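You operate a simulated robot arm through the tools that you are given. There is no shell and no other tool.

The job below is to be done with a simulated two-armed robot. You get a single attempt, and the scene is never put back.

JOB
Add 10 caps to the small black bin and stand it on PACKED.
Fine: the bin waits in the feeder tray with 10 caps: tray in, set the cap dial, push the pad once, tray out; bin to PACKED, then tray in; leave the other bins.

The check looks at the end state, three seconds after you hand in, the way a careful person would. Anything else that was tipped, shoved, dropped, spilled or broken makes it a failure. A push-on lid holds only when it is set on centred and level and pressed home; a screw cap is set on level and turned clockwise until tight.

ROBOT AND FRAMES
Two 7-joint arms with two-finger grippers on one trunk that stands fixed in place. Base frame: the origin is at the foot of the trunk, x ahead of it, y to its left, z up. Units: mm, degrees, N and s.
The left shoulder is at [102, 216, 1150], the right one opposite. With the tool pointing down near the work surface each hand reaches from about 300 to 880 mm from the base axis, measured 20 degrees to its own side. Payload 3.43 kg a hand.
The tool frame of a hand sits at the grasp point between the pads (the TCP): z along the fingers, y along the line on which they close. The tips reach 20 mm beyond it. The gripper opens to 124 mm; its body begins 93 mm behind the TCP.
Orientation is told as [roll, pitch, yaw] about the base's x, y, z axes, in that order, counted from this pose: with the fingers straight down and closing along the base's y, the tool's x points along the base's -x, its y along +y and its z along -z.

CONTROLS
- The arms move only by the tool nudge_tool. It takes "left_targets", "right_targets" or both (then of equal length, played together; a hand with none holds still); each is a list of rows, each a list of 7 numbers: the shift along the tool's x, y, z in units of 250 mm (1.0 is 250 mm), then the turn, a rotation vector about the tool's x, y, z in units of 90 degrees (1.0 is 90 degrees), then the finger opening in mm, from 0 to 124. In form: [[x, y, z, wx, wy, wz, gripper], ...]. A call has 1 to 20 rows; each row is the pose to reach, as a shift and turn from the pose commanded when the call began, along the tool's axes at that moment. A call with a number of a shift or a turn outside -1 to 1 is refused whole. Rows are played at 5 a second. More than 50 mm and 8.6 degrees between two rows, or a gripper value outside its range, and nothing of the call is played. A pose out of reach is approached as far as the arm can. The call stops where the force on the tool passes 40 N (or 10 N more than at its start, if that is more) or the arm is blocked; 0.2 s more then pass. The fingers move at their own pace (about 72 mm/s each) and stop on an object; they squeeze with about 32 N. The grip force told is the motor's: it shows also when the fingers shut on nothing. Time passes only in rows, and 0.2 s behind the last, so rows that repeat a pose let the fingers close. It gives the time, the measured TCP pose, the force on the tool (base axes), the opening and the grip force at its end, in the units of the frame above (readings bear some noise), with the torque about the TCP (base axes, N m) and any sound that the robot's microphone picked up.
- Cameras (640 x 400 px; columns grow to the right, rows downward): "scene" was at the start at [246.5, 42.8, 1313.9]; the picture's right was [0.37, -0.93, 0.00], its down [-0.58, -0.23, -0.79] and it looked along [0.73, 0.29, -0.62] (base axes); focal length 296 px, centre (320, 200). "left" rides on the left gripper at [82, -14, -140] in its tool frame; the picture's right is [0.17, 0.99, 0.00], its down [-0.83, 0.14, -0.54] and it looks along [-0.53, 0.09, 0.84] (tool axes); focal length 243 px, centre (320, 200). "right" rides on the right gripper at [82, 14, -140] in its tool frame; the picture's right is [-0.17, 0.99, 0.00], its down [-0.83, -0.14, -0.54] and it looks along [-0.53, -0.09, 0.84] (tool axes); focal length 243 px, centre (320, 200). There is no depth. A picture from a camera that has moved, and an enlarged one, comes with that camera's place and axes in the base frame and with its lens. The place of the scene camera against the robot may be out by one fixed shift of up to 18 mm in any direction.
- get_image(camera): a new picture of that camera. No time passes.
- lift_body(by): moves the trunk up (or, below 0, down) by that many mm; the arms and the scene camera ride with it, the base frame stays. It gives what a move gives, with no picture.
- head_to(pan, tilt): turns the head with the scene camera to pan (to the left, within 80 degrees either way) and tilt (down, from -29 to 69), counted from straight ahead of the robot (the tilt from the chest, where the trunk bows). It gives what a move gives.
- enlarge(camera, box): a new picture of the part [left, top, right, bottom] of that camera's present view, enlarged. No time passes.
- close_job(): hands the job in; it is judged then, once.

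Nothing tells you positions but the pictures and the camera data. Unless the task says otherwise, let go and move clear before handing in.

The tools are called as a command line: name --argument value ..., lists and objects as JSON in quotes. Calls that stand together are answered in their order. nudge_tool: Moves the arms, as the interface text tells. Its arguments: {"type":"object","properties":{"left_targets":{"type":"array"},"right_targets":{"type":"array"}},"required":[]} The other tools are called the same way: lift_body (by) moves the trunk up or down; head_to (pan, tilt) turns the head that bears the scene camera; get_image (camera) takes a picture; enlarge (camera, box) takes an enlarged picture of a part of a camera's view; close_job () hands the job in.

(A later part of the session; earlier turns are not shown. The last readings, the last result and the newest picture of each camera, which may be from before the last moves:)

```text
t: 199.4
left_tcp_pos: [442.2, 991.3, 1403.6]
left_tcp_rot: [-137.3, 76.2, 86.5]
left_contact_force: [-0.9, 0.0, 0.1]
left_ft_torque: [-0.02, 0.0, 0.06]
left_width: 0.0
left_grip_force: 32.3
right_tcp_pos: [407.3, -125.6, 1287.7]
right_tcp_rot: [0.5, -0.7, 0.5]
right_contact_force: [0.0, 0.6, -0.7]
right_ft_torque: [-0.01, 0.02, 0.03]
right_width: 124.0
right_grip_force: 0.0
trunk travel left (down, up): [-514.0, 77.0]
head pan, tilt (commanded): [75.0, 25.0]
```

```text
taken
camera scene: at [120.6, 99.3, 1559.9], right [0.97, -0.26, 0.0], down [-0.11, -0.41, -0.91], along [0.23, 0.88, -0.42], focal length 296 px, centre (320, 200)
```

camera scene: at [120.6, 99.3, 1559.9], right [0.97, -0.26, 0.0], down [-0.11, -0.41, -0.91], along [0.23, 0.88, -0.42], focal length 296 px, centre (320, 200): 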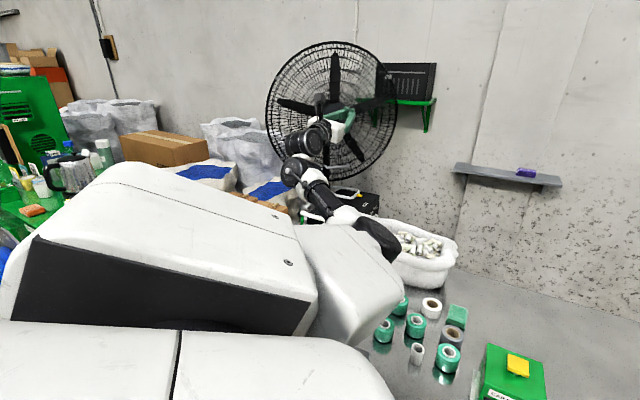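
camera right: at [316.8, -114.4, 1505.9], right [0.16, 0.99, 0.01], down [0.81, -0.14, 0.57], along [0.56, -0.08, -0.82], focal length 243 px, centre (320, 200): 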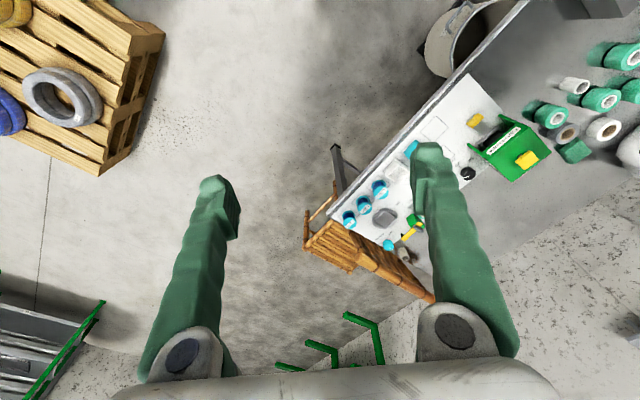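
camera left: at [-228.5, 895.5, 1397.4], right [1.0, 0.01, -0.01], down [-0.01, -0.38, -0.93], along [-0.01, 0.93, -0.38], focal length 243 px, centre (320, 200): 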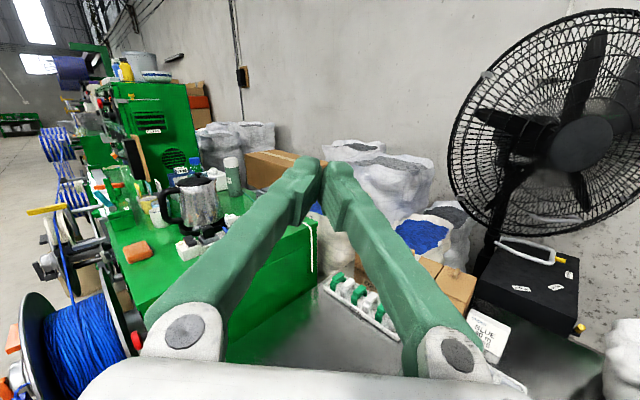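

The left arm is parked in free space with everything well above the table. I'll lower the trunk to its starting height and look at the board and right arm.

lift_body --by -214

head_to --pan 30 --tilt 45

get_image --camera "scene"

get_image --camera "left"

```text
t: 201.7
left_tcp_pos: [441.2, 991.6, 1188.9]
left_tcp_rot: [-137.7, 76.2, 86.1]
left_contact_force: [0.2, 0.6, 0.5]
left_ft_torque: [0.0, -0.02, -0.01]
left_width: 0.0
left_grip_force: 32.5
right_tcp_pos: [406.1, -125.7, 1073.5]
right_tcp_rot: [0.5, -0.7, 0.4]
right_contact_force: [0.5, 0.6, -0.4]
right_ft_torque: [0.02, -0.02, 0.01]
right_width: 124.0
right_grip_force: 0.0
trunk travel left (down, up): [-300.0, 291.0]
head pan, tilt (commanded): [75.0, 25.0]
```

```text
t: 202.8
left_tcp_pos: [441.5, 991.9, 1188.6]
left_tcp_rot: [-137.4, 76.1, 86.4]
left_contact_force: [-0.1, -0.5, -0.2]
left_ft_torque: [-0.03, 0.0, 0.05]
left_width: 0.0
left_grip_force: 32.0
right_tcp_pos: [405.9, -125.5, 1073.8]
right_tcp_rot: [0.5, -0.8, 0.6]
right_contact_force: [-0.3, 0.2, 0.9]
right_ft_torque: [-0.01, -0.02, -0.01]
right_width: 124.1
right_grip_force: 0.1
trunk travel left (down, up): [-300.0, 291.0]
head pan, tilt (commanded): [30.0, 45.0]
```

```text
taken
camera scene: at [236.8, 52.0, 1303.9], right [0.5, -0.87, 0.0], down [-0.61, -0.35, -0.71], along [0.61, 0.35, -0.71], focal length 296 px, centre (320, 200)
```

scene: 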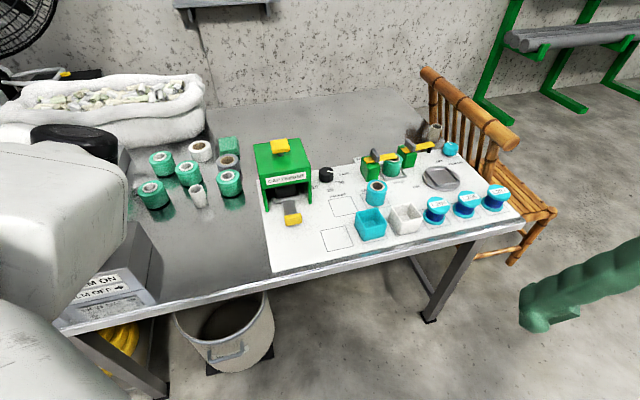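

```text
taken
camera left: at [330.5, 888.0, 1247.4], right [0.68, -0.73, 0.0], down [-0.28, -0.26, -0.92], along [0.68, 0.63, -0.38], focal length 243 px, centre (320, 200)
```

left: 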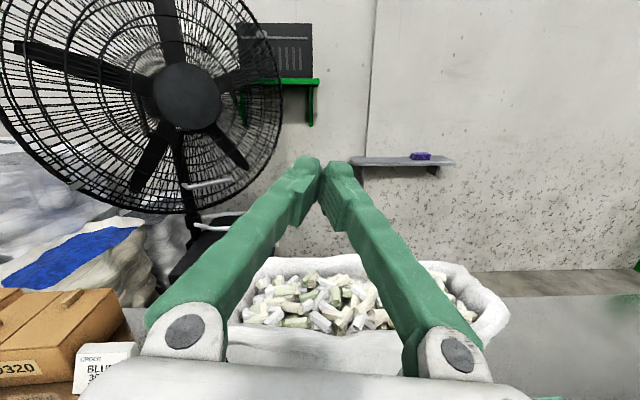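

Everything on the table looks undisturbed. Now the right arm: I'll move it forward in front of the board while tilting the fingers outward 30° and yawing 20°.

nudge_tool --right_targets '[[-0.076, 0.11, 0.05, 0, -0.0555, -0.037, 100], [-0.152, 0.22, 0.1, 0, -0.111, -0.074, 80], [-0.228, 0.33, 0.15, 0, -0.1665, -0.111, 70], [-0.304, 0.44, 0.2, 0, -0.222, -0.148, 70], [-0.38, 0.55, 0.25, 0, -0.2775, -0.185, 70], [-0.456, 0.66, 0.296, 0, -0.333, -0.222, 70]]'

get_image --camera "scene"

get_image --camera "right"

```text
t: 204.2
left_tcp_pos: [440.0, 992.3, 1188.2]
left_tcp_rot: [-137.7, 76.4, 86.0]
left_contact_force: [-0.6, 0.1, 0.3]
left_ft_torque: [-0.01, -0.03, -0.02]
left_width: 0.2
left_grip_force: 32.1
right_tcp_pos: [520.2, 41.9, 1002.9]
right_tcp_rot: [-5.8, -30.4, 22.4]
right_contact_force: [-0.2, 0.2, 0.0]
right_ft_torque: [-0.04, -0.04, -0.05]
right_width: 70.4
right_grip_force: 0.2
trunk travel left (down, up): [-300.0, 291.0]
head pan, tilt (commanded): [30.0, 45.0]
```

```text
taken
camera scene: at [235.7, 53.3, 1304.1], right [0.5, -0.87, 0.0], down [-0.61, -0.35, -0.71], along [0.61, 0.35, -0.71], focal length 296 px, centre (320, 200)
```

scene: 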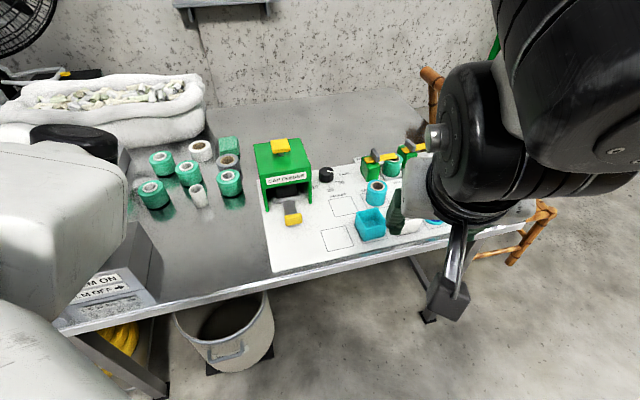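

```text
taken
camera right: at [379.6, 14.0, 1082.1], right [-0.2, 0.98, 0.0], down [0.44, 0.09, 0.89], along [0.88, 0.17, -0.45], focal length 243 px, centre (320, 200)
```

right: 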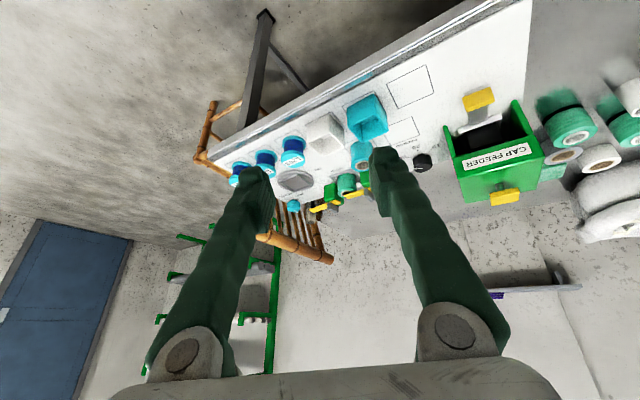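

The right arm follows exactly. I'll now bring it to the working orientation, pointing along the feed direction and tilted 50°, in front of the board.

nudge_tool --right_targets '[[-0.046, 0.047, 0.0635, -0.0377, -0.0375, -0.0304, 70], [-0.092, 0.094, 0.127, -0.0754, -0.075, -0.0607, 70], [-0.138, 0.1405, 0.1905, -0.1131, -0.1125, -0.0911, 70], [-0.184, 0.187, 0.254, -0.1508, -0.15, -0.1214, 70], [-0.23, 0.234, 0.3175, -0.1885, -0.1875, -0.1518, 70], [-0.276, 0.281, 0.381, -0.2262, -0.225, -0.1821, 70]]'

get_image --camera "right"

get_image --camera "scene"

```text
t: 205.6
left_tcp_pos: [443.5, 986.0, 1193.3]
left_tcp_rot: [-137.1, 76.0, 86.6]
left_contact_force: [0.3, -0.6, 0.6]
left_ft_torque: [-0.08, 0.03, 0.07]
left_width: 0.0
left_grip_force: 32.3
right_tcp_pos: [595.2, 94.6, 1014.2]
right_tcp_rot: [14.6, -59.2, 16.3]
right_contact_force: [-0.6, -0.5, 0.3]
right_ft_torque: [0.04, 0.02, 0.03]
right_width: 69.8
right_grip_force: 0.1
right hand out of reach, approached as far as the arm can: row 2, 3, 4, 5, 6
trunk travel left (down, up): [-300.0, 291.0]
head pan, tilt (commanded): [30.0, 45.0]
stopped in row 6 (right hand): the arm was blocked; the commanded pose is now the measured one
```

```text
taken
camera right: at [446.9, 27.3, 1015.9], right [-0.39, 0.88, 0.27], down [0.08, -0.26, 0.96], along [0.92, 0.4, 0.03], focal length 243 px, centre (320, 200)
```

right: 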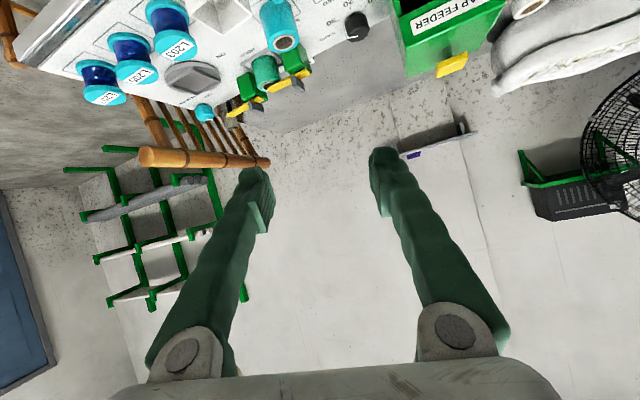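

```text
taken
camera scene: at [237.7, 47.0, 1303.9], right [0.5, -0.87, 0.0], down [-0.61, -0.35, -0.71], along [0.61, 0.36, -0.71], focal length 296 px, centre (320, 200)
```

scene: 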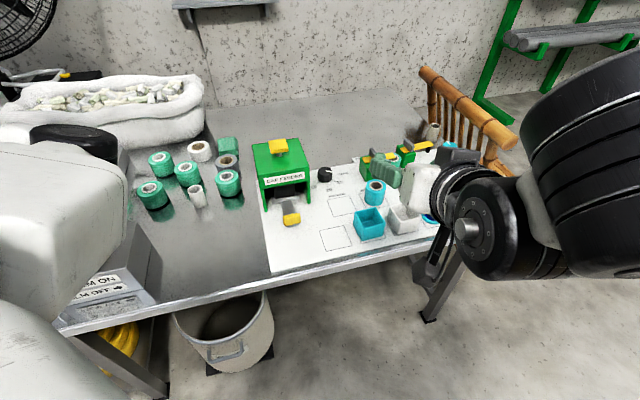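

The right arm hit a limit partway, with the elbow close to the head. I'll look at the right arm's posture.

head_to --pan -30 --tilt 25

get_image --camera "scene"

```text
t: 206.9
left_tcp_pos: [442.7, 992.6, 1188.1]
left_tcp_rot: [-137.3, 76.2, 86.3]
left_contact_force: [-0.1, 0.5, 0.4]
left_ft_torque: [-0.01, 0.02, 0.02]
left_width: 0.3
left_grip_force: 31.8
right_tcp_pos: [595.3, 98.8, 1014.0]
right_tcp_rot: [14.0, -59.1, 16.8]
right_contact_force: [-0.2, 0.4, -0.6]
right_ft_torque: [-0.01, 0.0, 0.01]
right_width: 69.9
right_grip_force: 0.1
trunk travel left (down, up): [-300.0, 291.0]
head pan, tilt (commanded): [-30.0, 25.0]
```

```text
taken
camera scene: at [246.4, -34.8, 1334.4], right [-0.5, -0.87, 0.0], down [-0.37, 0.21, -0.91], along [0.79, -0.45, -0.42], focal length 296 px, centre (320, 200)
```

scene: 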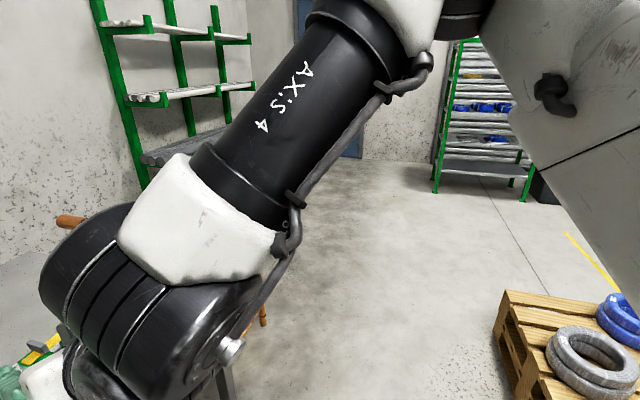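

The right forearm slopes steeply, nearly in line with the tool, a near-singular wrist. Lowering the trunk will flatten the arm, so first I'll back the tool off to the earlier tilt, then lower the trunk.

nudge_tool --right_targets '[[0.05, -0.02, -0.02, -0.03, 0.06, -0.01, 70], [0.1, -0.04, -0.04, -0.06, 0.12, -0.02, 70], [0.14, -0.06, -0.06, -0.1, 0.18, -0.03, 70], [0.18, -0.08, -0.08, -0.14, 0.24, -0.04, 70], [0.22, -0.1, -0.1, -0.18, 0.3, -0.05, 70]]'

lift_body --by -150

get_image --camera "right"

```text
t: 207.9
left_tcp_pos: [443.3, 990.9, 1189.1]
left_tcp_rot: [-136.9, 76.1, 86.8]
left_contact_force: [1.0, 0.7, 0.5]
left_ft_torque: [0.01, 0.01, 0.02]
left_width: 0.0
left_grip_force: 32.4
right_tcp_pos: [628.6, 57.0, 953.9]
right_tcp_rot: [29.0, -47.5, 0.6]
right_contact_force: [0.2, 0.6, 0.3]
right_ft_torque: [0.03, -0.02, 0.02]
right_width: 70.2
right_grip_force: 0.0
right hand out of reach, approached as far as the arm can: row 1, 2, 3, 4
trunk travel left (down, up): [-300.0, 291.0]
head pan, tilt (commanded): [-30.0, 25.0]
stopped in row 4 (right hand): the arm was blocked; the commanded pose is now the measured one
```

```text
t: 209.6
left_tcp_pos: [436.9, 984.7, 1050.8]
left_tcp_rot: [-138.4, 75.8, 85.4]
left_contact_force: [0.0, 0.4, 1.2]
left_ft_torque: [0.01, 0.01, 0.0]
left_width: 0.0
left_grip_force: 32.3
right_tcp_pos: [633.6, 53.7, 732.1]
right_tcp_rot: [29.7, -40.3, 0.3]
right_contact_force: [0.0, -0.4, -0.7]
right_ft_torque: [0.01, 0.01, 0.0]
right_width: 70.1
right_grip_force: 0.0
trunk travel left (down, up): [-150.0, 441.0]
head pan, tilt (commanded): [-30.0, 25.0]
```

```text
taken
camera right: at [488.7, -4.6, 779.0], right [-0.19, 0.86, 0.48], down [0.38, -0.39, 0.84], along [0.91, 0.34, -0.25], focal length 243 px, centre (320, 200)
```

right: 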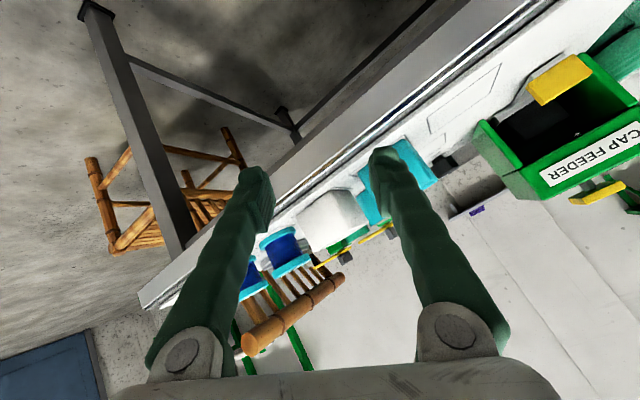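

The right hand came down lower than expected, just in front of the table edge, without contact. I'll raise it straight up first.

nudge_tool --right_targets '[[-0.097, 0.057, -0.1, 0, 0, 0, 70], [-0.194, 0.113, -0.2, 0, 0, 0, 70], [-0.291, 0.17, -0.3, 0, 0, 0, 70], [-0.388, 0.227, -0.398, 0, 0, 0, 70]]'

get_image --camera "right"

get_image --camera "scene"

```text
t: 210.6
left_tcp_pos: [438.5, 984.4, 1049.1]
left_tcp_rot: [-138.2, 75.7, 85.5]
left_contact_force: [-0.1, 0.0, 0.4]
left_ft_torque: [0.01, 0.02, 0.01]
left_width: 0.0
left_grip_force: 32.0
right_tcp_pos: [615.1, 52.5, 794.4]
right_tcp_rot: [29.5, -40.2, 0.3]
right_contact_force: [0.3, -0.1, -0.1]
right_ft_torque: [-0.01, -0.01, -0.02]
right_width: 70.1
right_grip_force: 0.1
right hand out of reach, approached as far as the arm can: row 1, 2, 3, 4
trunk travel left (down, up): [-150.0, 441.0]
head pan, tilt (commanded): [-30.0, 25.0]
```

```text
taken
camera right: at [469.9, -5.7, 839.6], right [-0.19, 0.86, 0.48], down [0.38, -0.39, 0.84], along [0.91, 0.34, -0.25], focal length 243 px, centre (320, 200)
```

right: 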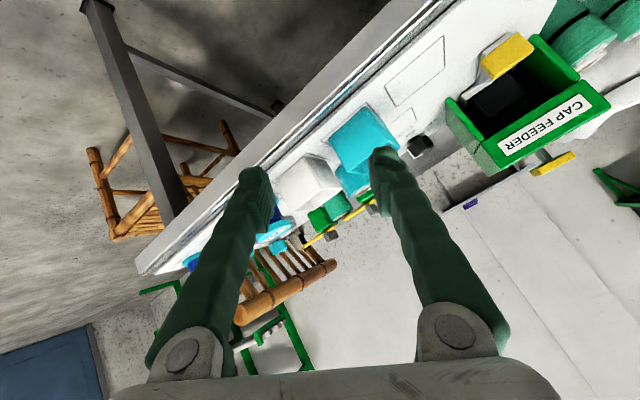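

```text
taken
camera scene: at [296.0, -43.1, 1168.6], right [-0.5, -0.87, -0.01], down [-0.36, 0.22, -0.91], along [0.79, -0.45, -0.42], focal length 296 px, centre (320, 200)
```

scene: 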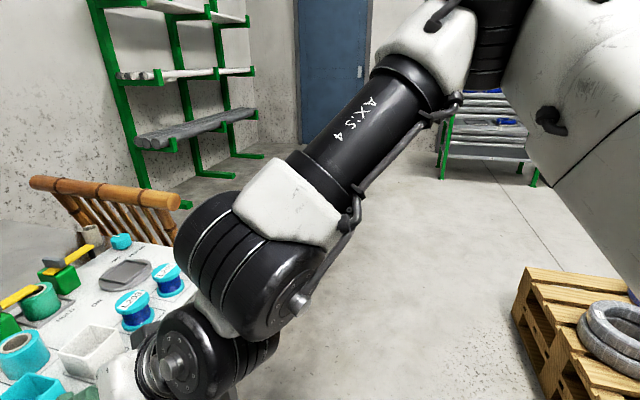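

The tool has come in line with the forearm, so the wrist is singular. I'll rotate the tool back to vertical first, then extend forward, and only tilt when far out.

nudge_tool --right_targets '[[0.0, 0, -0.02, 0.0335, 0.0691, -0.013, 70], [0.01, 0, -0.03, 0.067, 0.1382, -0.026, 70], [0.02, 0, -0.04, 0.1005, 0.2073, -0.0389, 70], [0.03, 0, -0.05, 0.1341, 0.2763, -0.0519, 70], [0.04, 0, -0.05, 0.1676, 0.3454, -0.0649, 70], [0.05, 0, -0.05, 0.2011, 0.4145, -0.0778, 70], [0.05, 0, -0.05, 0.2346, 0.4836, -0.0908, 70]]'

get_image --camera "scene"

```text
t: 212.4
left_tcp_pos: [441.3, 985.6, 1047.3]
left_tcp_rot: [-138.3, 75.8, 85.3]
left_contact_force: [-0.5, 0.0, -0.1]
left_ft_torque: [-0.01, 0.0, 0.01]
left_width: 0.0
left_grip_force: 32.1
right_tcp_pos: [556.3, 39.5, 745.1]
right_tcp_rot: [5.4, -1.1, 10.3]
right_contact_force: [0.8, -0.1, 0.0]
right_ft_torque: [0.01, -0.01, 0.0]
right_width: 70.0
right_grip_force: 0.1
right hand out of reach, approached as far as the arm can: row 1, 2, 3, 4, 5, 6, 7
trunk travel left (down, up): [-150.0, 441.0]
head pan, tilt (commanded): [-30.0, 25.0]
stopped in row 7 (right hand): the arm was blocked; the commanded pose is now the measured one
```

```text
taken
camera scene: at [297.2, -42.1, 1168.0], right [-0.5, -0.87, -0.01], down [-0.36, 0.22, -0.91], along [0.79, -0.45, -0.42], focal length 296 px, centre (320, 200)
```

scene: 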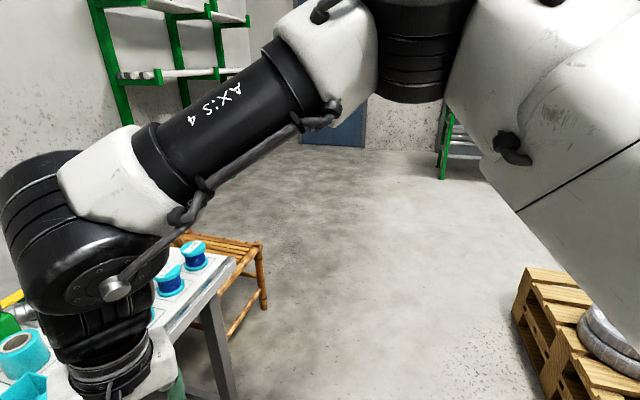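

The right upper arm presses against the torso when reaching across, so the right arm can't do this either. The left arm, nearly straight in its new configuration, should reach the dial, so I'll retract the right arm out of the way first.

nudge_tool --right_targets '[[0.03, -0.09, -0.13, -0.009, 0.002, 0.016, 90], [0.1, -0.18, -0.26, -0.018, 0.004, 0.033, 124], [0.19, -0.27, -0.39, -0.027, 0.006, 0.05, 124], [0.28, -0.36, -0.52, -0.036, 0.008, 0.065, 124], [0.37, -0.44, -0.65, -0.045, 0.01, 0.082, 124], [0.46, -0.52, -0.78, -0.054, 0.012, 0.098, 124], [0.55, -0.6, -0.9, -0.06, 0.012, 0.114, 124]]'

lift_body --by 210

head_to --pan 45 --tilt 30

get_image --camera "scene"

```text
t: 214.0
left_tcp_pos: [440.2, 986.0, 1046.6]
left_tcp_rot: [-137.7, 75.9, 86.0]
left_contact_force: [0.2, -0.4, 0.3]
left_ft_torque: [-0.02, 0.01, 0.02]
left_width: 0.0
left_grip_force: 31.9
right_tcp_pos: [446.7, -150.4, 946.8]
right_tcp_rot: [10.6, 1.5, 0.5]
right_contact_force: [0.9, 0.2, 0.0]
right_ft_torque: [0.0, 0.0, -0.02]
right_width: 124.0
right_grip_force: 0.1
right hand out of reach, approached as far as the arm can: row 1, 2, 7
trunk travel left (down, up): [-150.0, 441.0]
head pan, tilt (commanded): [-30.0, 25.0]
```

```text
t: 216.2
left_tcp_pos: [441.2, 991.7, 1250.0]
left_tcp_rot: [-137.6, 76.4, 86.2]
left_contact_force: [1.0, 0.0, 0.1]
left_ft_torque: [-0.01, 0.01, 0.0]
left_width: 0.0
left_grip_force: 32.1
right_tcp_pos: [419.3, -144.2, 1195.5]
right_tcp_rot: [10.0, -5.9, 0.5]
right_contact_force: [0.0, 0.6, -0.1]
right_ft_torque: [-0.02, 0.0, 0.03]
right_width: 124.0
right_grip_force: 0.2
trunk travel left (down, up): [-360.0, 231.0]
head pan, tilt (commanded): [-30.0, 25.0]
```

```text
t: 217.7
left_tcp_pos: [440.8, 992.0, 1249.8]
left_tcp_rot: [-137.7, 76.3, 86.0]
left_contact_force: [1.4, -0.2, 0.0]
left_ft_torque: [0.0, 0.0, 0.02]
left_width: 0.1
left_grip_force: 32.3
right_tcp_pos: [418.0, -144.3, 1195.2]
right_tcp_rot: [10.0, -5.8, 0.5]
right_contact_force: [-0.2, 1.0, -0.6]
right_ft_torque: [0.04, 0.01, -0.01]
right_width: 124.0
right_grip_force: 0.0
trunk travel left (down, up): [-360.0, 231.0]
head pan, tilt (commanded): [45.0, 30.0]
```

```text
taken
camera scene: at [215.9, 75.1, 1385.5], right [0.71, -0.71, 0.0], down [-0.35, -0.35, -0.87], along [0.61, 0.61, -0.5], focal length 296 px, centre (320, 200)
```

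scene: 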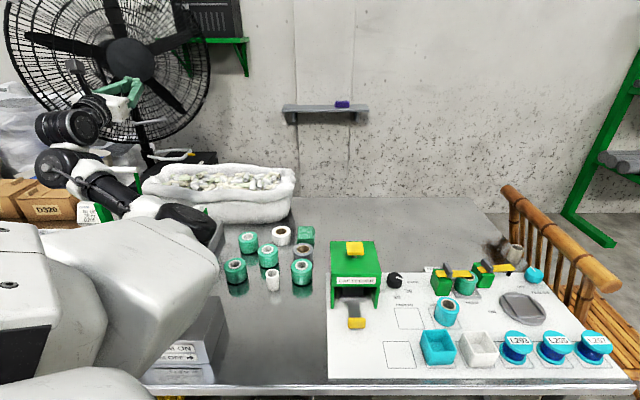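

The left elbow sits in front with the forearm folded outward; the board looks untouched. I'll extend the left arm forward-left toward straight.

nudge_tool --left_targets '[[-0.017, 0.147, 0.066, 0, 0, 0, 0], [-0.033, 0.294, 0.132, 0, 0, 0, 0], [-0.05, 0.441, 0.198, 0, 0, 0, 0], [-0.067, 0.589, 0.264, 0, 0, 0, 0], [-0.083, 0.736, 0.33, 0, 0, 0, 0], [-0.1, 0.883, 0.396, 0, 0, 0, 0]]'

nudge_tool --left_targets '[[-0.017, 0.147, 0.066, 0, 0, 0, 0], [-0.033, 0.294, 0.132, 0, 0, 0, 0], [-0.05, 0.441, 0.198, 0, 0, 0, 0], [-0.067, 0.589, 0.264, 0, 0, 0, 0], [-0.083, 0.736, 0.33, 0, 0, 0, 0], [-0.1, 0.883, 0.396, 0, 0, 0, 0]]'

get_image --camera "scene"

```text
t: 219.1
left_tcp_pos: [666.7, 907.3, 1208.2]
left_tcp_rot: [-137.4, 76.2, 86.4]
left_contact_force: [-0.1, 0.3, -0.3]
left_ft_torque: [-0.01, -0.01, 0.06]
left_width: 0.0
left_grip_force: 32.6
right_tcp_pos: [418.6, -144.9, 1195.0]
right_tcp_rot: [10.0, -5.8, 0.5]
right_contact_force: [1.2, 0.2, -0.1]
right_ft_torque: [0.03, 0.04, 0.05]
right_width: 124.2
right_grip_force: 0.0
trunk travel left (down, up): [-360.0, 231.0]
head pan, tilt (commanded): [45.0, 30.0]
```

```text
t: 220.5
left_tcp_pos: [889.2, 827.9, 1164.3]
left_tcp_rot: [-137.6, 76.3, 86.2]
left_contact_force: [0.3, -0.1, 0.6]
left_ft_torque: [0.04, -0.02, 0.02]
left_width: 0.0
left_grip_force: 31.4
right_tcp_pos: [418.0, -144.6, 1195.9]
right_tcp_rot: [10.0, -5.8, 0.6]
right_contact_force: [0.5, -0.3, 0.5]
right_ft_torque: [0.0, -0.01, -0.05]
right_width: 123.9
right_grip_force: 0.2
trunk travel left (down, up): [-360.0, 231.0]
head pan, tilt (commanded): [45.0, 30.0]
```

```text
taken
camera scene: at [216.2, 75.4, 1385.4], right [0.71, -0.71, 0.0], down [-0.35, -0.35, -0.87], along [0.61, 0.61, -0.5], focal length 296 px, centre (320, 200)
```

scene: 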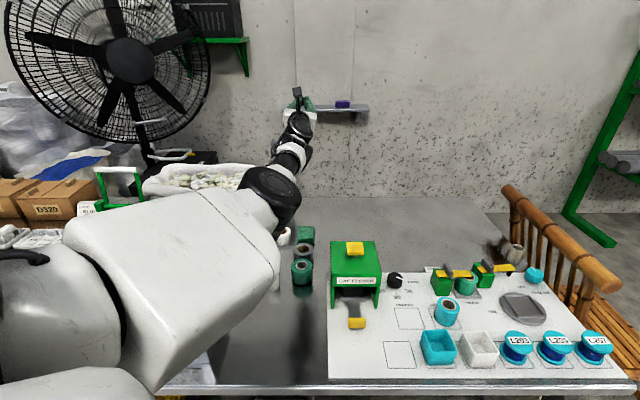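

Good. To have clearance for tipping the tool down, I'll raise the trunk again, then tip it down about the wrist.

lift_body --by 154

```text
t: 222.3
left_tcp_pos: [868.4, 826.1, 1418.9]
left_tcp_rot: [-162.9, 74.5, 61.8]
left_contact_force: [-0.1, 0.2, 1.3]
left_ft_torque: [-0.01, -0.03, 0.02]
left_width: 0.0
left_grip_force: 31.5
right_tcp_pos: [379.9, -143.2, 1417.0]
right_tcp_rot: [10.1, -17.2, 0.4]
right_contact_force: [0.4, 0.1, 0.4]
right_ft_torque: [-0.02, -0.02, 0.01]
right_width: 123.8
right_grip_force: 0.0
trunk travel left (down, up): [-514.0, 77.0]
head pan, tilt (commanded): [45.0, 30.0]
```

I'll now tip the tool down about the wrist in 45° steps, checking after the first.

nudge_tool --left_targets '[[-0.1723, 0, -0.0113, 0, -0.0833, 0, 0], [-0.3416, 0, -0.045, 0, -0.1667, 0, 0], [-0.5052, 0, -0.1005, 0, -0.25, 0, 0], [-0.66, 0, -0.1769, 0, -0.3333, 0, 0], [-0.8036, 0, -0.2727, 0, -0.4167, 0, 0], [-0.9334, 0, -0.3866, 0, -0.5, 0, 0]]'

get_image --camera "scene"

```text
t: 223.7
left_tcp_pos: [829.9, 815.9, 1170.1]
left_tcp_rot: [-8.9, 59.6, -142.7]
left_contact_force: [-0.1, 0.2, 0.2]
left_ft_torque: [0.0, -0.02, 0.02]
left_width: 0.0
left_grip_force: 31.9
right_tcp_pos: [380.2, -143.6, 1418.3]
right_tcp_rot: [10.1, -17.1, 0.4]
right_contact_force: [0.1, 0.4, -0.4]
right_ft_torque: [-0.03, 0.03, 0.02]
right_width: 124.1
right_grip_force: 0.1
trunk travel left (down, up): [-514.0, 77.0]
head pan, tilt (commanded): [45.0, 30.0]
```

```text
taken
camera scene: at [159.6, 75.0, 1552.0], right [0.71, -0.71, 0.0], down [-0.35, -0.35, -0.87], along [0.61, 0.61, -0.5], focal length 296 px, centre (320, 200)
```

scene: 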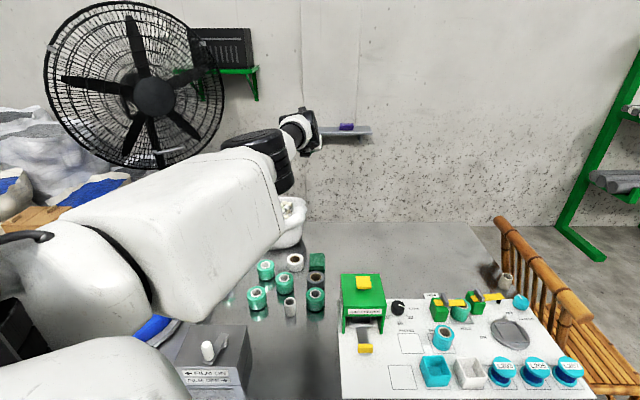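

The wrist passed through straight smoothly. I'll continue tipping to vertical.

nudge_tool --left_targets '[[-0.1723, 0, -0.0113, 0, -0.0833, 0, 0], [-0.3416, 0, -0.045, 0, -0.1667, 0, 0], [-0.5052, 0, -0.1005, 0, -0.25, 0, 0], [-0.66, 0, -0.1769, 0, -0.3333, 0, 0], [-0.8036, 0, -0.2727, 0, -0.4167, 0, 0], [-0.9334, 0, -0.3866, 0, -0.5, 0, 0]]'

get_image --camera "scene"

```text
t: 225.1
left_tcp_pos: [681.1, 682.7, 1017.7]
left_tcp_rot: [-4.7, 14.9, -136.1]
left_contact_force: [-1.5, -0.9, 0.1]
left_ft_torque: [0.0, -0.04, 0.02]
left_width: 0.0
left_grip_force: 31.9
right_tcp_pos: [379.9, -144.2, 1418.5]
right_tcp_rot: [10.0, -17.2, 0.3]
right_contact_force: [0.2, 0.2, -0.6]
right_ft_torque: [0.01, 0.0, -0.03]
right_width: 123.8
right_grip_force: 0.0
trunk travel left (down, up): [-514.0, 77.0]
head pan, tilt (commanded): [45.0, 30.0]
```

```text
taken
camera scene: at [159.3, 75.0, 1552.1], right [0.71, -0.71, 0.0], down [-0.35, -0.35, -0.87], along [0.61, 0.61, -0.5], focal length 296 px, centre (320, 200)
```

scene: 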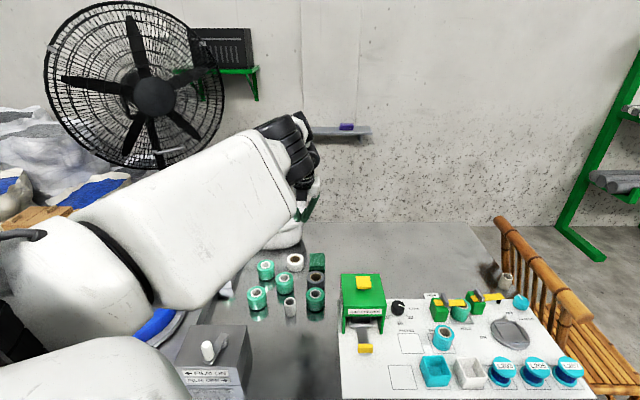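

The arm is now elbow-up with the tool nearly vertical, which is the posture I wanted. I'll finish levelling and pull the hand in toward the feeder's front to confirm it retracts properly.

nudge_tool --left_targets '[[-0.148, 0.048, -0.026, -0.009, -0.0276, 0, 0], [-0.297, 0.097, -0.052, -0.017, -0.0552, 0, 0], [-0.445, 0.145, -0.079, -0.026, -0.0828, 0, 0], [-0.593, 0.193, -0.105, -0.035, -0.1104, 0, 0], [-0.742, 0.242, -0.131, -0.043, -0.138, 0, 0], [-0.89, 0.29, -0.157, -0.052, -0.1656, 0, 0]]'

get_image --camera "scene"

```text
t: 226.7
left_tcp_pos: [550.1, 512.8, 982.7]
left_tcp_rot: [1.2, -1.6, -129.6]
left_contact_force: [-0.2, 0.4, 0.0]
left_ft_torque: [0.05, -0.03, 0.01]
left_width: 0.0
left_grip_force: 31.7
right_tcp_pos: [379.6, -144.5, 1418.7]
right_tcp_rot: [10.1, -17.3, 0.3]
right_contact_force: [0.3, 0.2, 0.2]
right_ft_torque: [0.03, -0.03, 0.03]
right_width: 124.1
right_grip_force: 0.1
trunk travel left (down, up): [-514.0, 77.0]
head pan, tilt (commanded): [45.0, 30.0]
stopped in row 6 (left hand): the arm was blocked; the commanded pose is now the measured one
```

```text
taken
camera scene: at [159.8, 74.1, 1552.0], right [0.71, -0.71, 0.0], down [-0.35, -0.35, -0.87], along [0.61, 0.61, -0.5], focal length 296 px, centre (320, 200)
```

scene: 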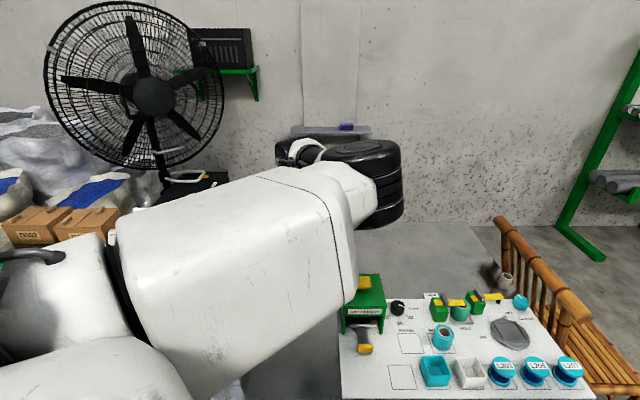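

Pulling in forces the elbow inward again at the first joint's limit, but stretched out it works, and the dial only needs a stretched arm. I'll extend again and test turning the gripper so its fingers will close along the feed axis at the dial.

nudge_tool --left_targets '[[0.14, 0.03, -0.02, 0, 0, 0, 0], [0.28, 0.06, -0.04, 0, 0, 0, 0], [0.42, 0.09, -0.055, 0, 0, 0, 0], [0.548, 0.117, -0.068, 0, 0, 0, 0]]'

nudge_tool --left_targets '[[0, 0, 0, 0, 0, 0.09, 0], [0, 0, 0, 0, 0, 0.18, 0], [0, 0, 0, 0, 0, 0.27, 0], [0, 0, 0, 0, 0, 0.36, 0], [0, 0, 0, 0, 0, 0.45, 0], [0, 0, 0, 0, 0, 0.53, 0]]'

```text
t: 227.7
left_tcp_pos: [653.7, 615.5, 997.0]
left_tcp_rot: [-0.4, -0.5, -129.7]
left_contact_force: [1.9, -5.8, -0.3]
left_ft_torque: [0.6, 0.24, -0.01]
left_width: 0.0
left_grip_force: 31.8
right_tcp_pos: [377.4, -138.8, 1420.1]
right_tcp_rot: [9.7, -17.4, 0.3]
right_contact_force: [-0.8, 0.5, 0.2]
right_ft_torque: [-0.14, -0.01, -0.04]
right_width: 123.9
right_grip_force: 0.0
trunk travel left (down, up): [-514.0, 77.0]
head pan, tilt (commanded): [45.0, 30.0]
```

```text
t: 229.1
left_tcp_pos: [663.4, 596.8, 998.8]
left_tcp_rot: [1.9, -0.1, -177.7]
left_contact_force: [0.4, 0.0, -0.6]
left_ft_torque: [0.01, -0.03, 0.01]
left_width: 0.0
left_grip_force: 31.7
right_tcp_pos: [380.2, -144.9, 1418.3]
right_tcp_rot: [10.0, -17.2, 0.3]
right_contact_force: [0.5, 0.5, 0.8]
right_ft_torque: [0.05, -0.02, 0.01]
right_width: 123.9
right_grip_force: 0.0
trunk travel left (down, up): [-514.0, 77.0]
head pan, tilt (commanded): [45.0, 30.0]
```

Yaw turns freely. Now I'll swing the stretched arm toward the dial at a safe height, turning the gripper to yaw 135 on the way.

nudge_tool --left_targets '[[0.084, 0.155, 0, -0.003, 0, 0.0871, 0], [0.159, 0.315, 0, -0.007, 0, 0.174, 20], [0.224, 0.478, 0, -0.011, 0, 0.261, 40], [0.278, 0.646, 0, -0.014, 0, 0.348, 60], [0.322, 0.816, 0, -0.018, 0, 0.435, 70], [0.355, 0.984, 0, -0.021, 0, 0.522, 70]]'

get_image --camera "scene"

get_image --camera "left"

```text
t: 230.5
left_tcp_pos: [731.8, 372.0, 1003.3]
left_tcp_rot: [2.9, 2.0, 135.3]
left_contact_force: [0.4, -0.9, 0.0]
left_ft_torque: [0.03, 0.03, 0.0]
left_width: 70.1
left_grip_force: 0.1
left hand out of reach, approached as far as the arm can: row 2, 3, 4, 5, 6
right_tcp_pos: [378.5, -146.2, 1418.4]
right_tcp_rot: [10.0, -17.2, 0.3]
right_contact_force: [0.0, 0.6, -0.9]
right_ft_torque: [0.03, 0.01, -0.02]
right_width: 123.6
right_grip_force: 0.0
trunk travel left (down, up): [-514.0, 77.0]
head pan, tilt (commanded): [45.0, 30.0]
```

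```text
taken
camera scene: at [159.8, 73.2, 1552.0], right [0.71, -0.71, 0.0], down [-0.35, -0.35, -0.87], along [0.61, 0.61, -0.5], focal length 296 px, centre (320, 200)
```

scene: 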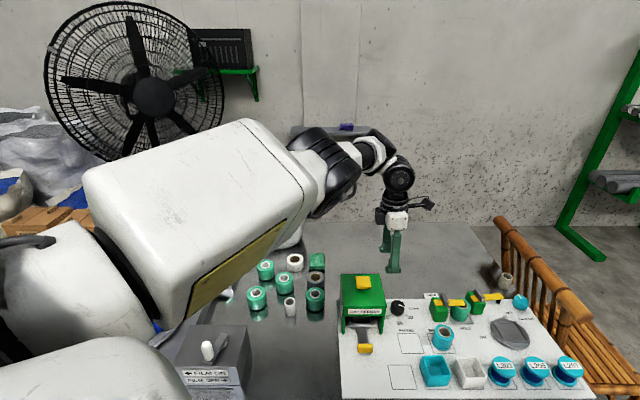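

```text
taken
camera left: at [802.8, 333.1, 1145.6], right [-0.58, -0.82, 0.06], down [-0.68, 0.52, 0.52], along [-0.45, 0.26, -0.85], focal length 243 px, centre (320, 200)
```

left: 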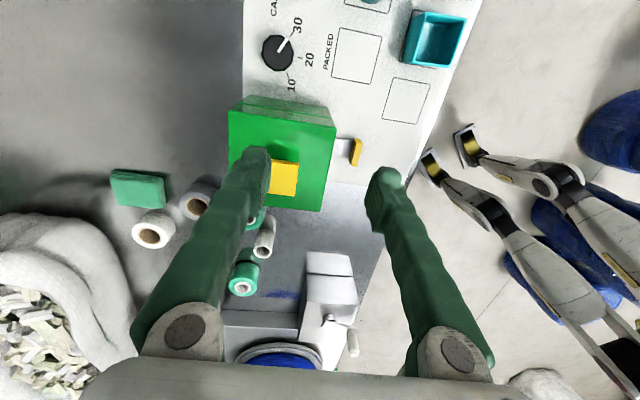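

The left hand is stretched out at (732, 372, 1003), yaw 135, in a clean posture near the feeder and dial. I'll lower the trunk 60 mm, still above the pad, then move over the dial.

lift_body --by -60

```text
t: 231.5
left_tcp_pos: [732.3, 373.6, 944.8]
left_tcp_rot: [3.1, 2.1, 135.6]
left_contact_force: [0.7, 0.3, -0.8]
left_ft_torque: [0.03, -0.01, 0.01]
left_width: 70.4
left_grip_force: 0.0
right_tcp_pos: [389.7, -144.0, 1339.5]
right_tcp_rot: [10.3, -14.5, 0.3]
right_contact_force: [-0.1, -0.2, -0.4]
right_ft_torque: [0.0, 0.0, 0.01]
right_width: 124.0
right_grip_force: 0.1
trunk travel left (down, up): [-454.0, 137.0]
head pan, tilt (commanded): [45.0, 30.0]
```

The lift is purely vertical now. I'll move over the dial with a 10° outward tilt.

nudge_tool --left_targets '[[0.075, -0.056, 0, 0.0315, 0.01, 0, 70], [0.147, -0.112, 0, 0.063, 0.02, 0, 70], [0.22, -0.168, 0, 0.0946, 0.03, 0, 70], [0.294, -0.224, 0, 0.1261, 0.0397, 0, 70]]'

get_image --camera "left"

get_image --camera "scene"

```text
t: 232.5
left_tcp_pos: [818.8, 366.4, 942.5]
left_tcp_rot: [-8.3, 5.5, 135.3]
left_contact_force: [0.3, 0.0, -0.7]
left_ft_torque: [-0.01, 0.03, 0.03]
left_width: 70.0
left_grip_force: 0.1
left hand out of reach, approached as far as the arm can: row 4
right_tcp_pos: [388.7, -143.2, 1338.9]
right_tcp_rot: [10.2, -14.4, 0.4]
right_contact_force: [-0.9, 0.5, 0.2]
right_ft_torque: [0.03, 0.0, -0.01]
right_width: 123.8
right_grip_force: 0.1
trunk travel left (down, up): [-454.0, 137.0]
head pan, tilt (commanded): [45.0, 30.0]
```

```text
taken
camera left: at [863.5, 314.4, 1091.9], right [-0.56, -0.82, -0.13], down [-0.78, 0.46, 0.43], along [-0.29, 0.34, -0.89], focal length 243 px, centre (320, 200)
```

left: 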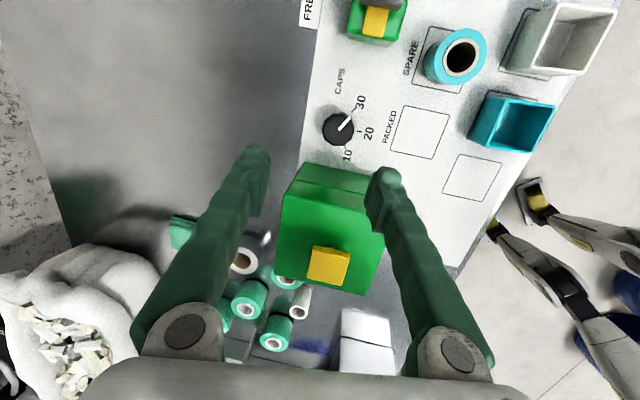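

```text
taken
camera scene: at [190.4, 75.1, 1481.9], right [0.71, -0.71, 0.0], down [-0.35, -0.35, -0.87], along [0.61, 0.61, -0.5], focal length 296 px, centre (320, 200)
```

scene: 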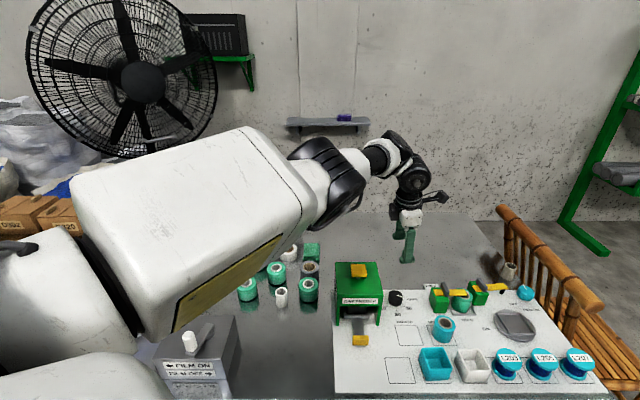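

The hand is over the dial, at (819, 366), and the new view puts the dial at (825, 363). I'll lower the trunk 150 mm so the hand rides straight down to just above the knob.

lift_body --by -150

get_image --camera "left"

get_image --camera "scene"

```text
t: 234.2
left_tcp_pos: [813.3, 401.5, 793.8]
left_tcp_rot: [-8.1, 6.0, 138.6]
left_contact_force: [1.0, -0.6, -0.1]
left_ft_torque: [-0.01, 0.01, -0.03]
left_width: 70.0
left_grip_force: 0.0
right_tcp_pos: [417.2, -143.7, 1151.0]
right_tcp_rot: [10.5, -6.6, 0.3]
right_contact_force: [-0.4, 0.1, 0.6]
right_ft_torque: [-0.02, -0.04, -0.03]
right_width: 124.3
right_grip_force: 0.1
trunk travel left (down, up): [-304.0, 287.0]
head pan, tilt (commanded): [45.0, 30.0]
```

```text
taken
camera left: at [860.4, 354.5, 942.9], right [-0.51, -0.85, -0.12], down [-0.8, 0.42, 0.42], along [-0.31, 0.31, -0.9], focal length 243 px, centre (320, 200)
```

left: 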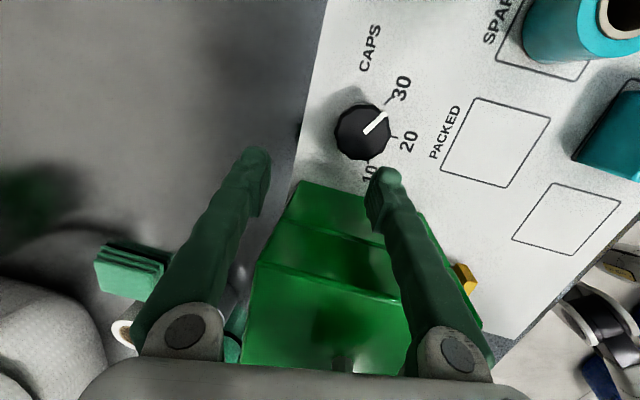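

```text
taken
camera scene: at [229.0, 74.8, 1330.6], right [0.71, -0.71, 0.0], down [-0.35, -0.35, -0.87], along [0.61, 0.61, -0.5], focal length 296 px, centre (320, 200)
```

scene: 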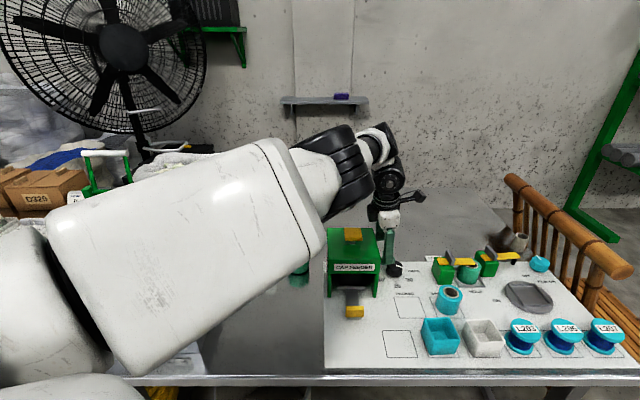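

The hand drifted 35 mm left during the lowering but stayed clear. I'll recentre it over the knob, at about (825.5, 363).

nudge_tool --left_targets '[[0.069, 0.041, 0, 0, 0, 0, 70], [0.138, 0.082, 0, 0, 0, 0, 70], [0.138, 0.082, 0, 0, 0, 0, 70]]'

get_image --camera "left"

```text
t: 235.2
left_tcp_pos: [820.5, 361.8, 781.6]
left_tcp_rot: [-8.0, 4.4, 137.9]
left_contact_force: [0.3, -0.5, -0.9]
left_ft_torque: [-0.01, -0.03, 0.01]
left_width: 70.1
left_grip_force: 0.0
right_tcp_pos: [417.0, -142.6, 1152.0]
right_tcp_rot: [10.5, -6.5, 0.4]
right_contact_force: [0.7, -0.6, 0.3]
right_ft_torque: [0.02, 0.01, -0.01]
right_width: 124.2
right_grip_force: 0.0
trunk travel left (down, up): [-304.0, 287.0]
head pan, tilt (commanded): [45.0, 30.0]
stopped in row 3 (left hand): the arm was blocked; the commanded pose is now the measured one
```

```text
taken
camera left: at [869.4, 310.2, 928.8], right [-0.52, -0.84, -0.12], down [-0.79, 0.42, 0.45], along [-0.32, 0.33, -0.89], focal length 243 px, centre (320, 200)
```

left: 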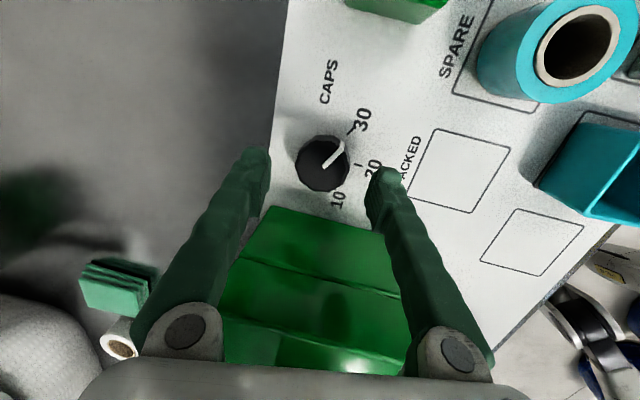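

The knob lies exactly on the tool's axis. I'll advance 33 mm along it so the fingers straddle the knob.

nudge_tool --left_targets '[[0, 0, 0.05, 0, 0, 0, 70], [0, 0, 0.1, 0, 0, 0, 70], [0, 0, 0.132, 0, 0, 0, 70]]'

get_image --camera "left"

enlarge --camera "scene" --box '[320, 180, 460, 300]'

```text
t: 236.0
left_tcp_pos: [826.2, 359.7, 750.8]
left_tcp_rot: [-8.0, 4.7, 137.7]
left_contact_force: [0.3, -0.3, 0.6]
left_ft_torque: [-0.02, 0.02, -0.01]
left_width: 70.3
left_grip_force: 0.0
right_tcp_pos: [417.4, -143.0, 1151.2]
right_tcp_rot: [10.5, -6.5, 0.3]
right_contact_force: [-0.5, -0.1, 0.0]
right_ft_torque: [0.0, 0.03, -0.02]
right_width: 123.9
right_grip_force: 0.0
trunk travel left (down, up): [-304.0, 287.0]
head pan, tilt (commanded): [45.0, 30.0]
```

```text
taken
camera left: at [875.2, 307.5, 898.3], right [-0.53, -0.84, -0.12], down [-0.79, 0.43, 0.44], along [-0.32, 0.33, -0.89], focal length 243 px, centre (320, 200)
```

left: 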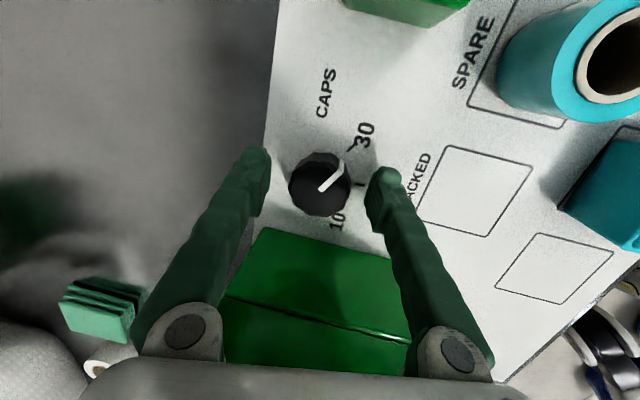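

```text
3.33 times, centred on (390, 240) of scene
camera zoom: at [229.4, 75.1, 1330.5], right [0.71, -0.71, 0.0], down [-0.35, -0.35, -0.87], along [0.61, 0.61, -0.5], focal length 988 px, centre (87, 67)
```

zoom: 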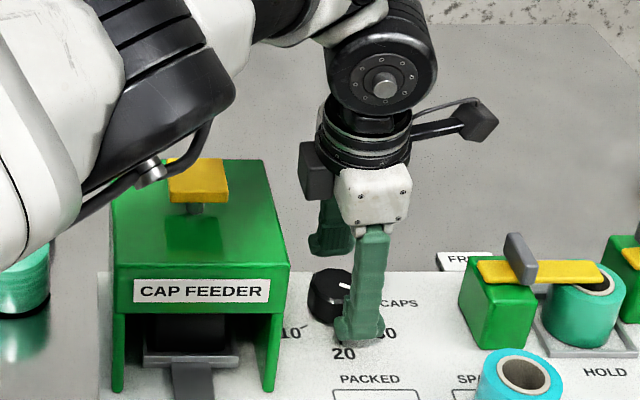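

The knob is centred between the open fingers. I'll turn the open gripper 17° counter-clockwise first, lower 5 mm, then close on the knob.

nudge_tool --left_targets '[[0, 0, 0.01, 0.0052, -0.0087, -0.0621, 70], [0, 0.005, 0.018, 0.0103, -0.0175, -0.1243, 70], [0, 0.008, 0.022, 0.0155, -0.0262, -0.1864, 70], [0, 0.008, 0.022, 0.0155, -0.0262, -0.1864, 20], [0, 0.008, 0.022, 0.0155, -0.0262, -0.1864, 20], [0, 0.008, 0.022, 0.0155, -0.0262, -0.1864, 20]]'

get_image --camera "left"

```text
t: 237.4
left_tcp_pos: [818.4, 363.9, 734.7]
left_tcp_rot: [-7.9, 3.7, 154.8]
left_contact_force: [-9.8, -12.8, -4.3]
left_ft_torque: [0.28, 0.71, -0.31]
left_width: 43.5
left_grip_force: 45.0
right_tcp_pos: [417.3, -144.3, 1151.9]
right_tcp_rot: [10.5, -6.6, 0.3]
right_contact_force: [0.0, -0.3, 0.0]
right_ft_torque: [0.01, -0.02, -0.03]
right_width: 123.8
right_grip_force: 0.1
trunk travel left (down, up): [-304.0, 287.0]
head pan, tilt (commanded): [45.0, 30.0]
```

```text
taken
camera left: at [882.4, 328.8, 880.4], right [-0.26, -0.96, -0.13], down [-0.87, 0.17, 0.46], along [-0.42, 0.23, -0.88], focal length 243 px, centre (320, 200)
```

left: 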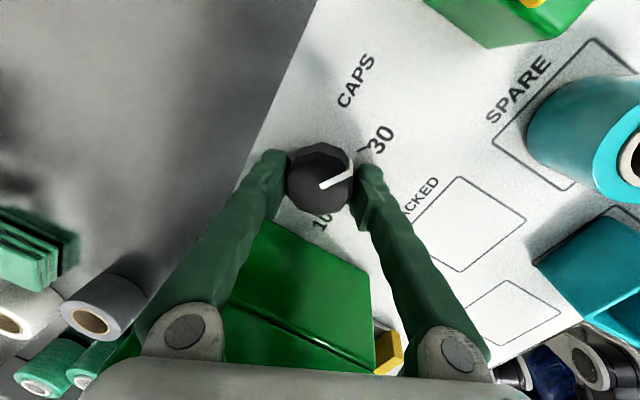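

Gripped on the knob. Now I'll turn it 40° clockwise.

nudge_tool --left_targets '[[0, 0, 0, -0.0057, 0.0122, 0.0879, 20], [0, 0, 0, -0.0115, 0.0244, 0.1757, 20], [0, 0, 0, -0.0172, 0.0365, 0.2636, 20], [0, 0, 0, -0.023, 0.0487, 0.3514, 20], [0, 0, 0, -0.0287, 0.0609, 0.4393, 20]]'

get_image --camera "left"

```text
t: 238.6
left_tcp_pos: [823.0, 359.7, 741.6]
left_tcp_rot: [-8.3, 4.2, 114.4]
left_contact_force: [-23.1, 11.9, -17.3]
left_ft_torque: [-0.22, 0.6, 0.07]
left_width: 43.7
left_grip_force: 44.6
right_tcp_pos: [416.5, -141.8, 1150.0]
right_tcp_rot: [10.4, -6.5, 0.3]
right_contact_force: [-0.2, 0.4, 0.0]
right_ft_torque: [0.03, -0.02, -0.02]
right_width: 123.8
right_grip_force: 0.1
trunk travel left (down, up): [-304.0, 287.0]
head pan, tilt (commanded): [45.0, 30.0]
```

```text
taken
camera left: at [848.0, 292.7, 888.5], right [-0.82, -0.56, -0.13], down [-0.56, 0.7, 0.45], along [-0.16, 0.44, -0.88], focal length 243 px, centre (320, 200)
```

left: 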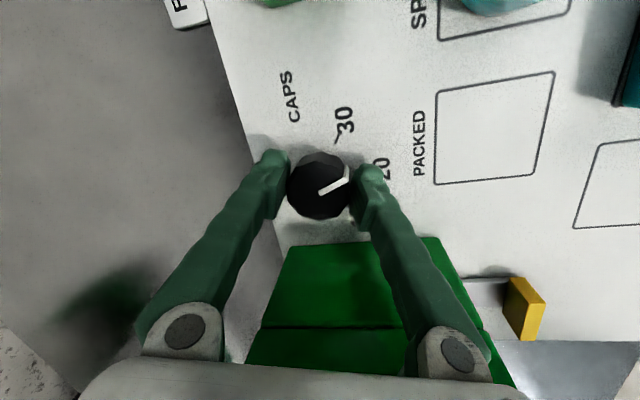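

The knob followed; the pointer is now between 30 and 20. I'll open, turn back 40°, and regrip.

nudge_tool --left_targets '[[0, 0, 0, 0, 0, 0, 70], [0, 0, 0, 0, 0, 0, 70], [-0.002, -0.004, 0, 0.0065, -0.0128, -0.0877, 70], [-0.004, -0.008, 0, 0.013, -0.0256, -0.1755, 70], [-0.006, -0.012, 0, 0.0195, -0.0384, -0.2632, 70], [-0.008, -0.016, 0, 0.026, -0.0512, -0.351, 70], [-0.008, -0.016, 0, 0.0325, -0.064, -0.4387, 70], [-0.008, -0.016, 0, 0.0325, -0.064, -0.4387, 70]]'

get_image --camera "left"

```text
t: 240.4
left_tcp_pos: [818.6, 377.4, 733.6]
left_tcp_rot: [-9.3, 2.9, 155.1]
left_contact_force: [1.3, -1.4, 9.8]
left_ft_torque: [-0.36, 0.19, 0.06]
left_width: 69.7
left_grip_force: 0.1
right_tcp_pos: [416.7, -144.3, 1151.4]
right_tcp_rot: [10.5, -6.7, 0.3]
right_contact_force: [0.8, 0.5, -0.3]
right_ft_torque: [0.01, 0.03, -0.01]
right_width: 124.2
right_grip_force: 0.0
trunk travel left (down, up): [-304.0, 287.0]
head pan, tilt (commanded): [45.0, 30.0]
```

```text
taken
camera left: at [883.5, 338.5, 877.4], right [-0.25, -0.96, -0.15], down [-0.87, 0.16, 0.47], along [-0.42, 0.25, -0.87], focal length 243 px, centre (320, 200)
```

left: 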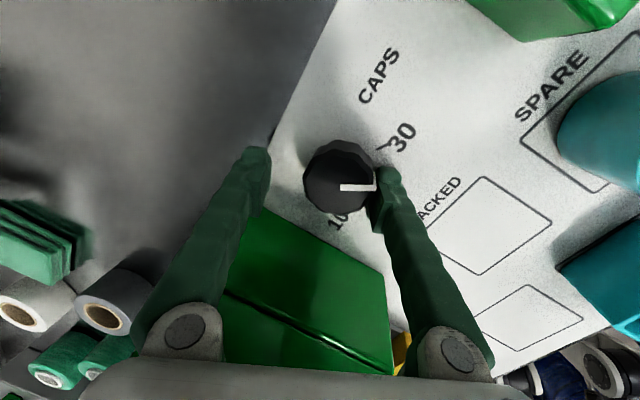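

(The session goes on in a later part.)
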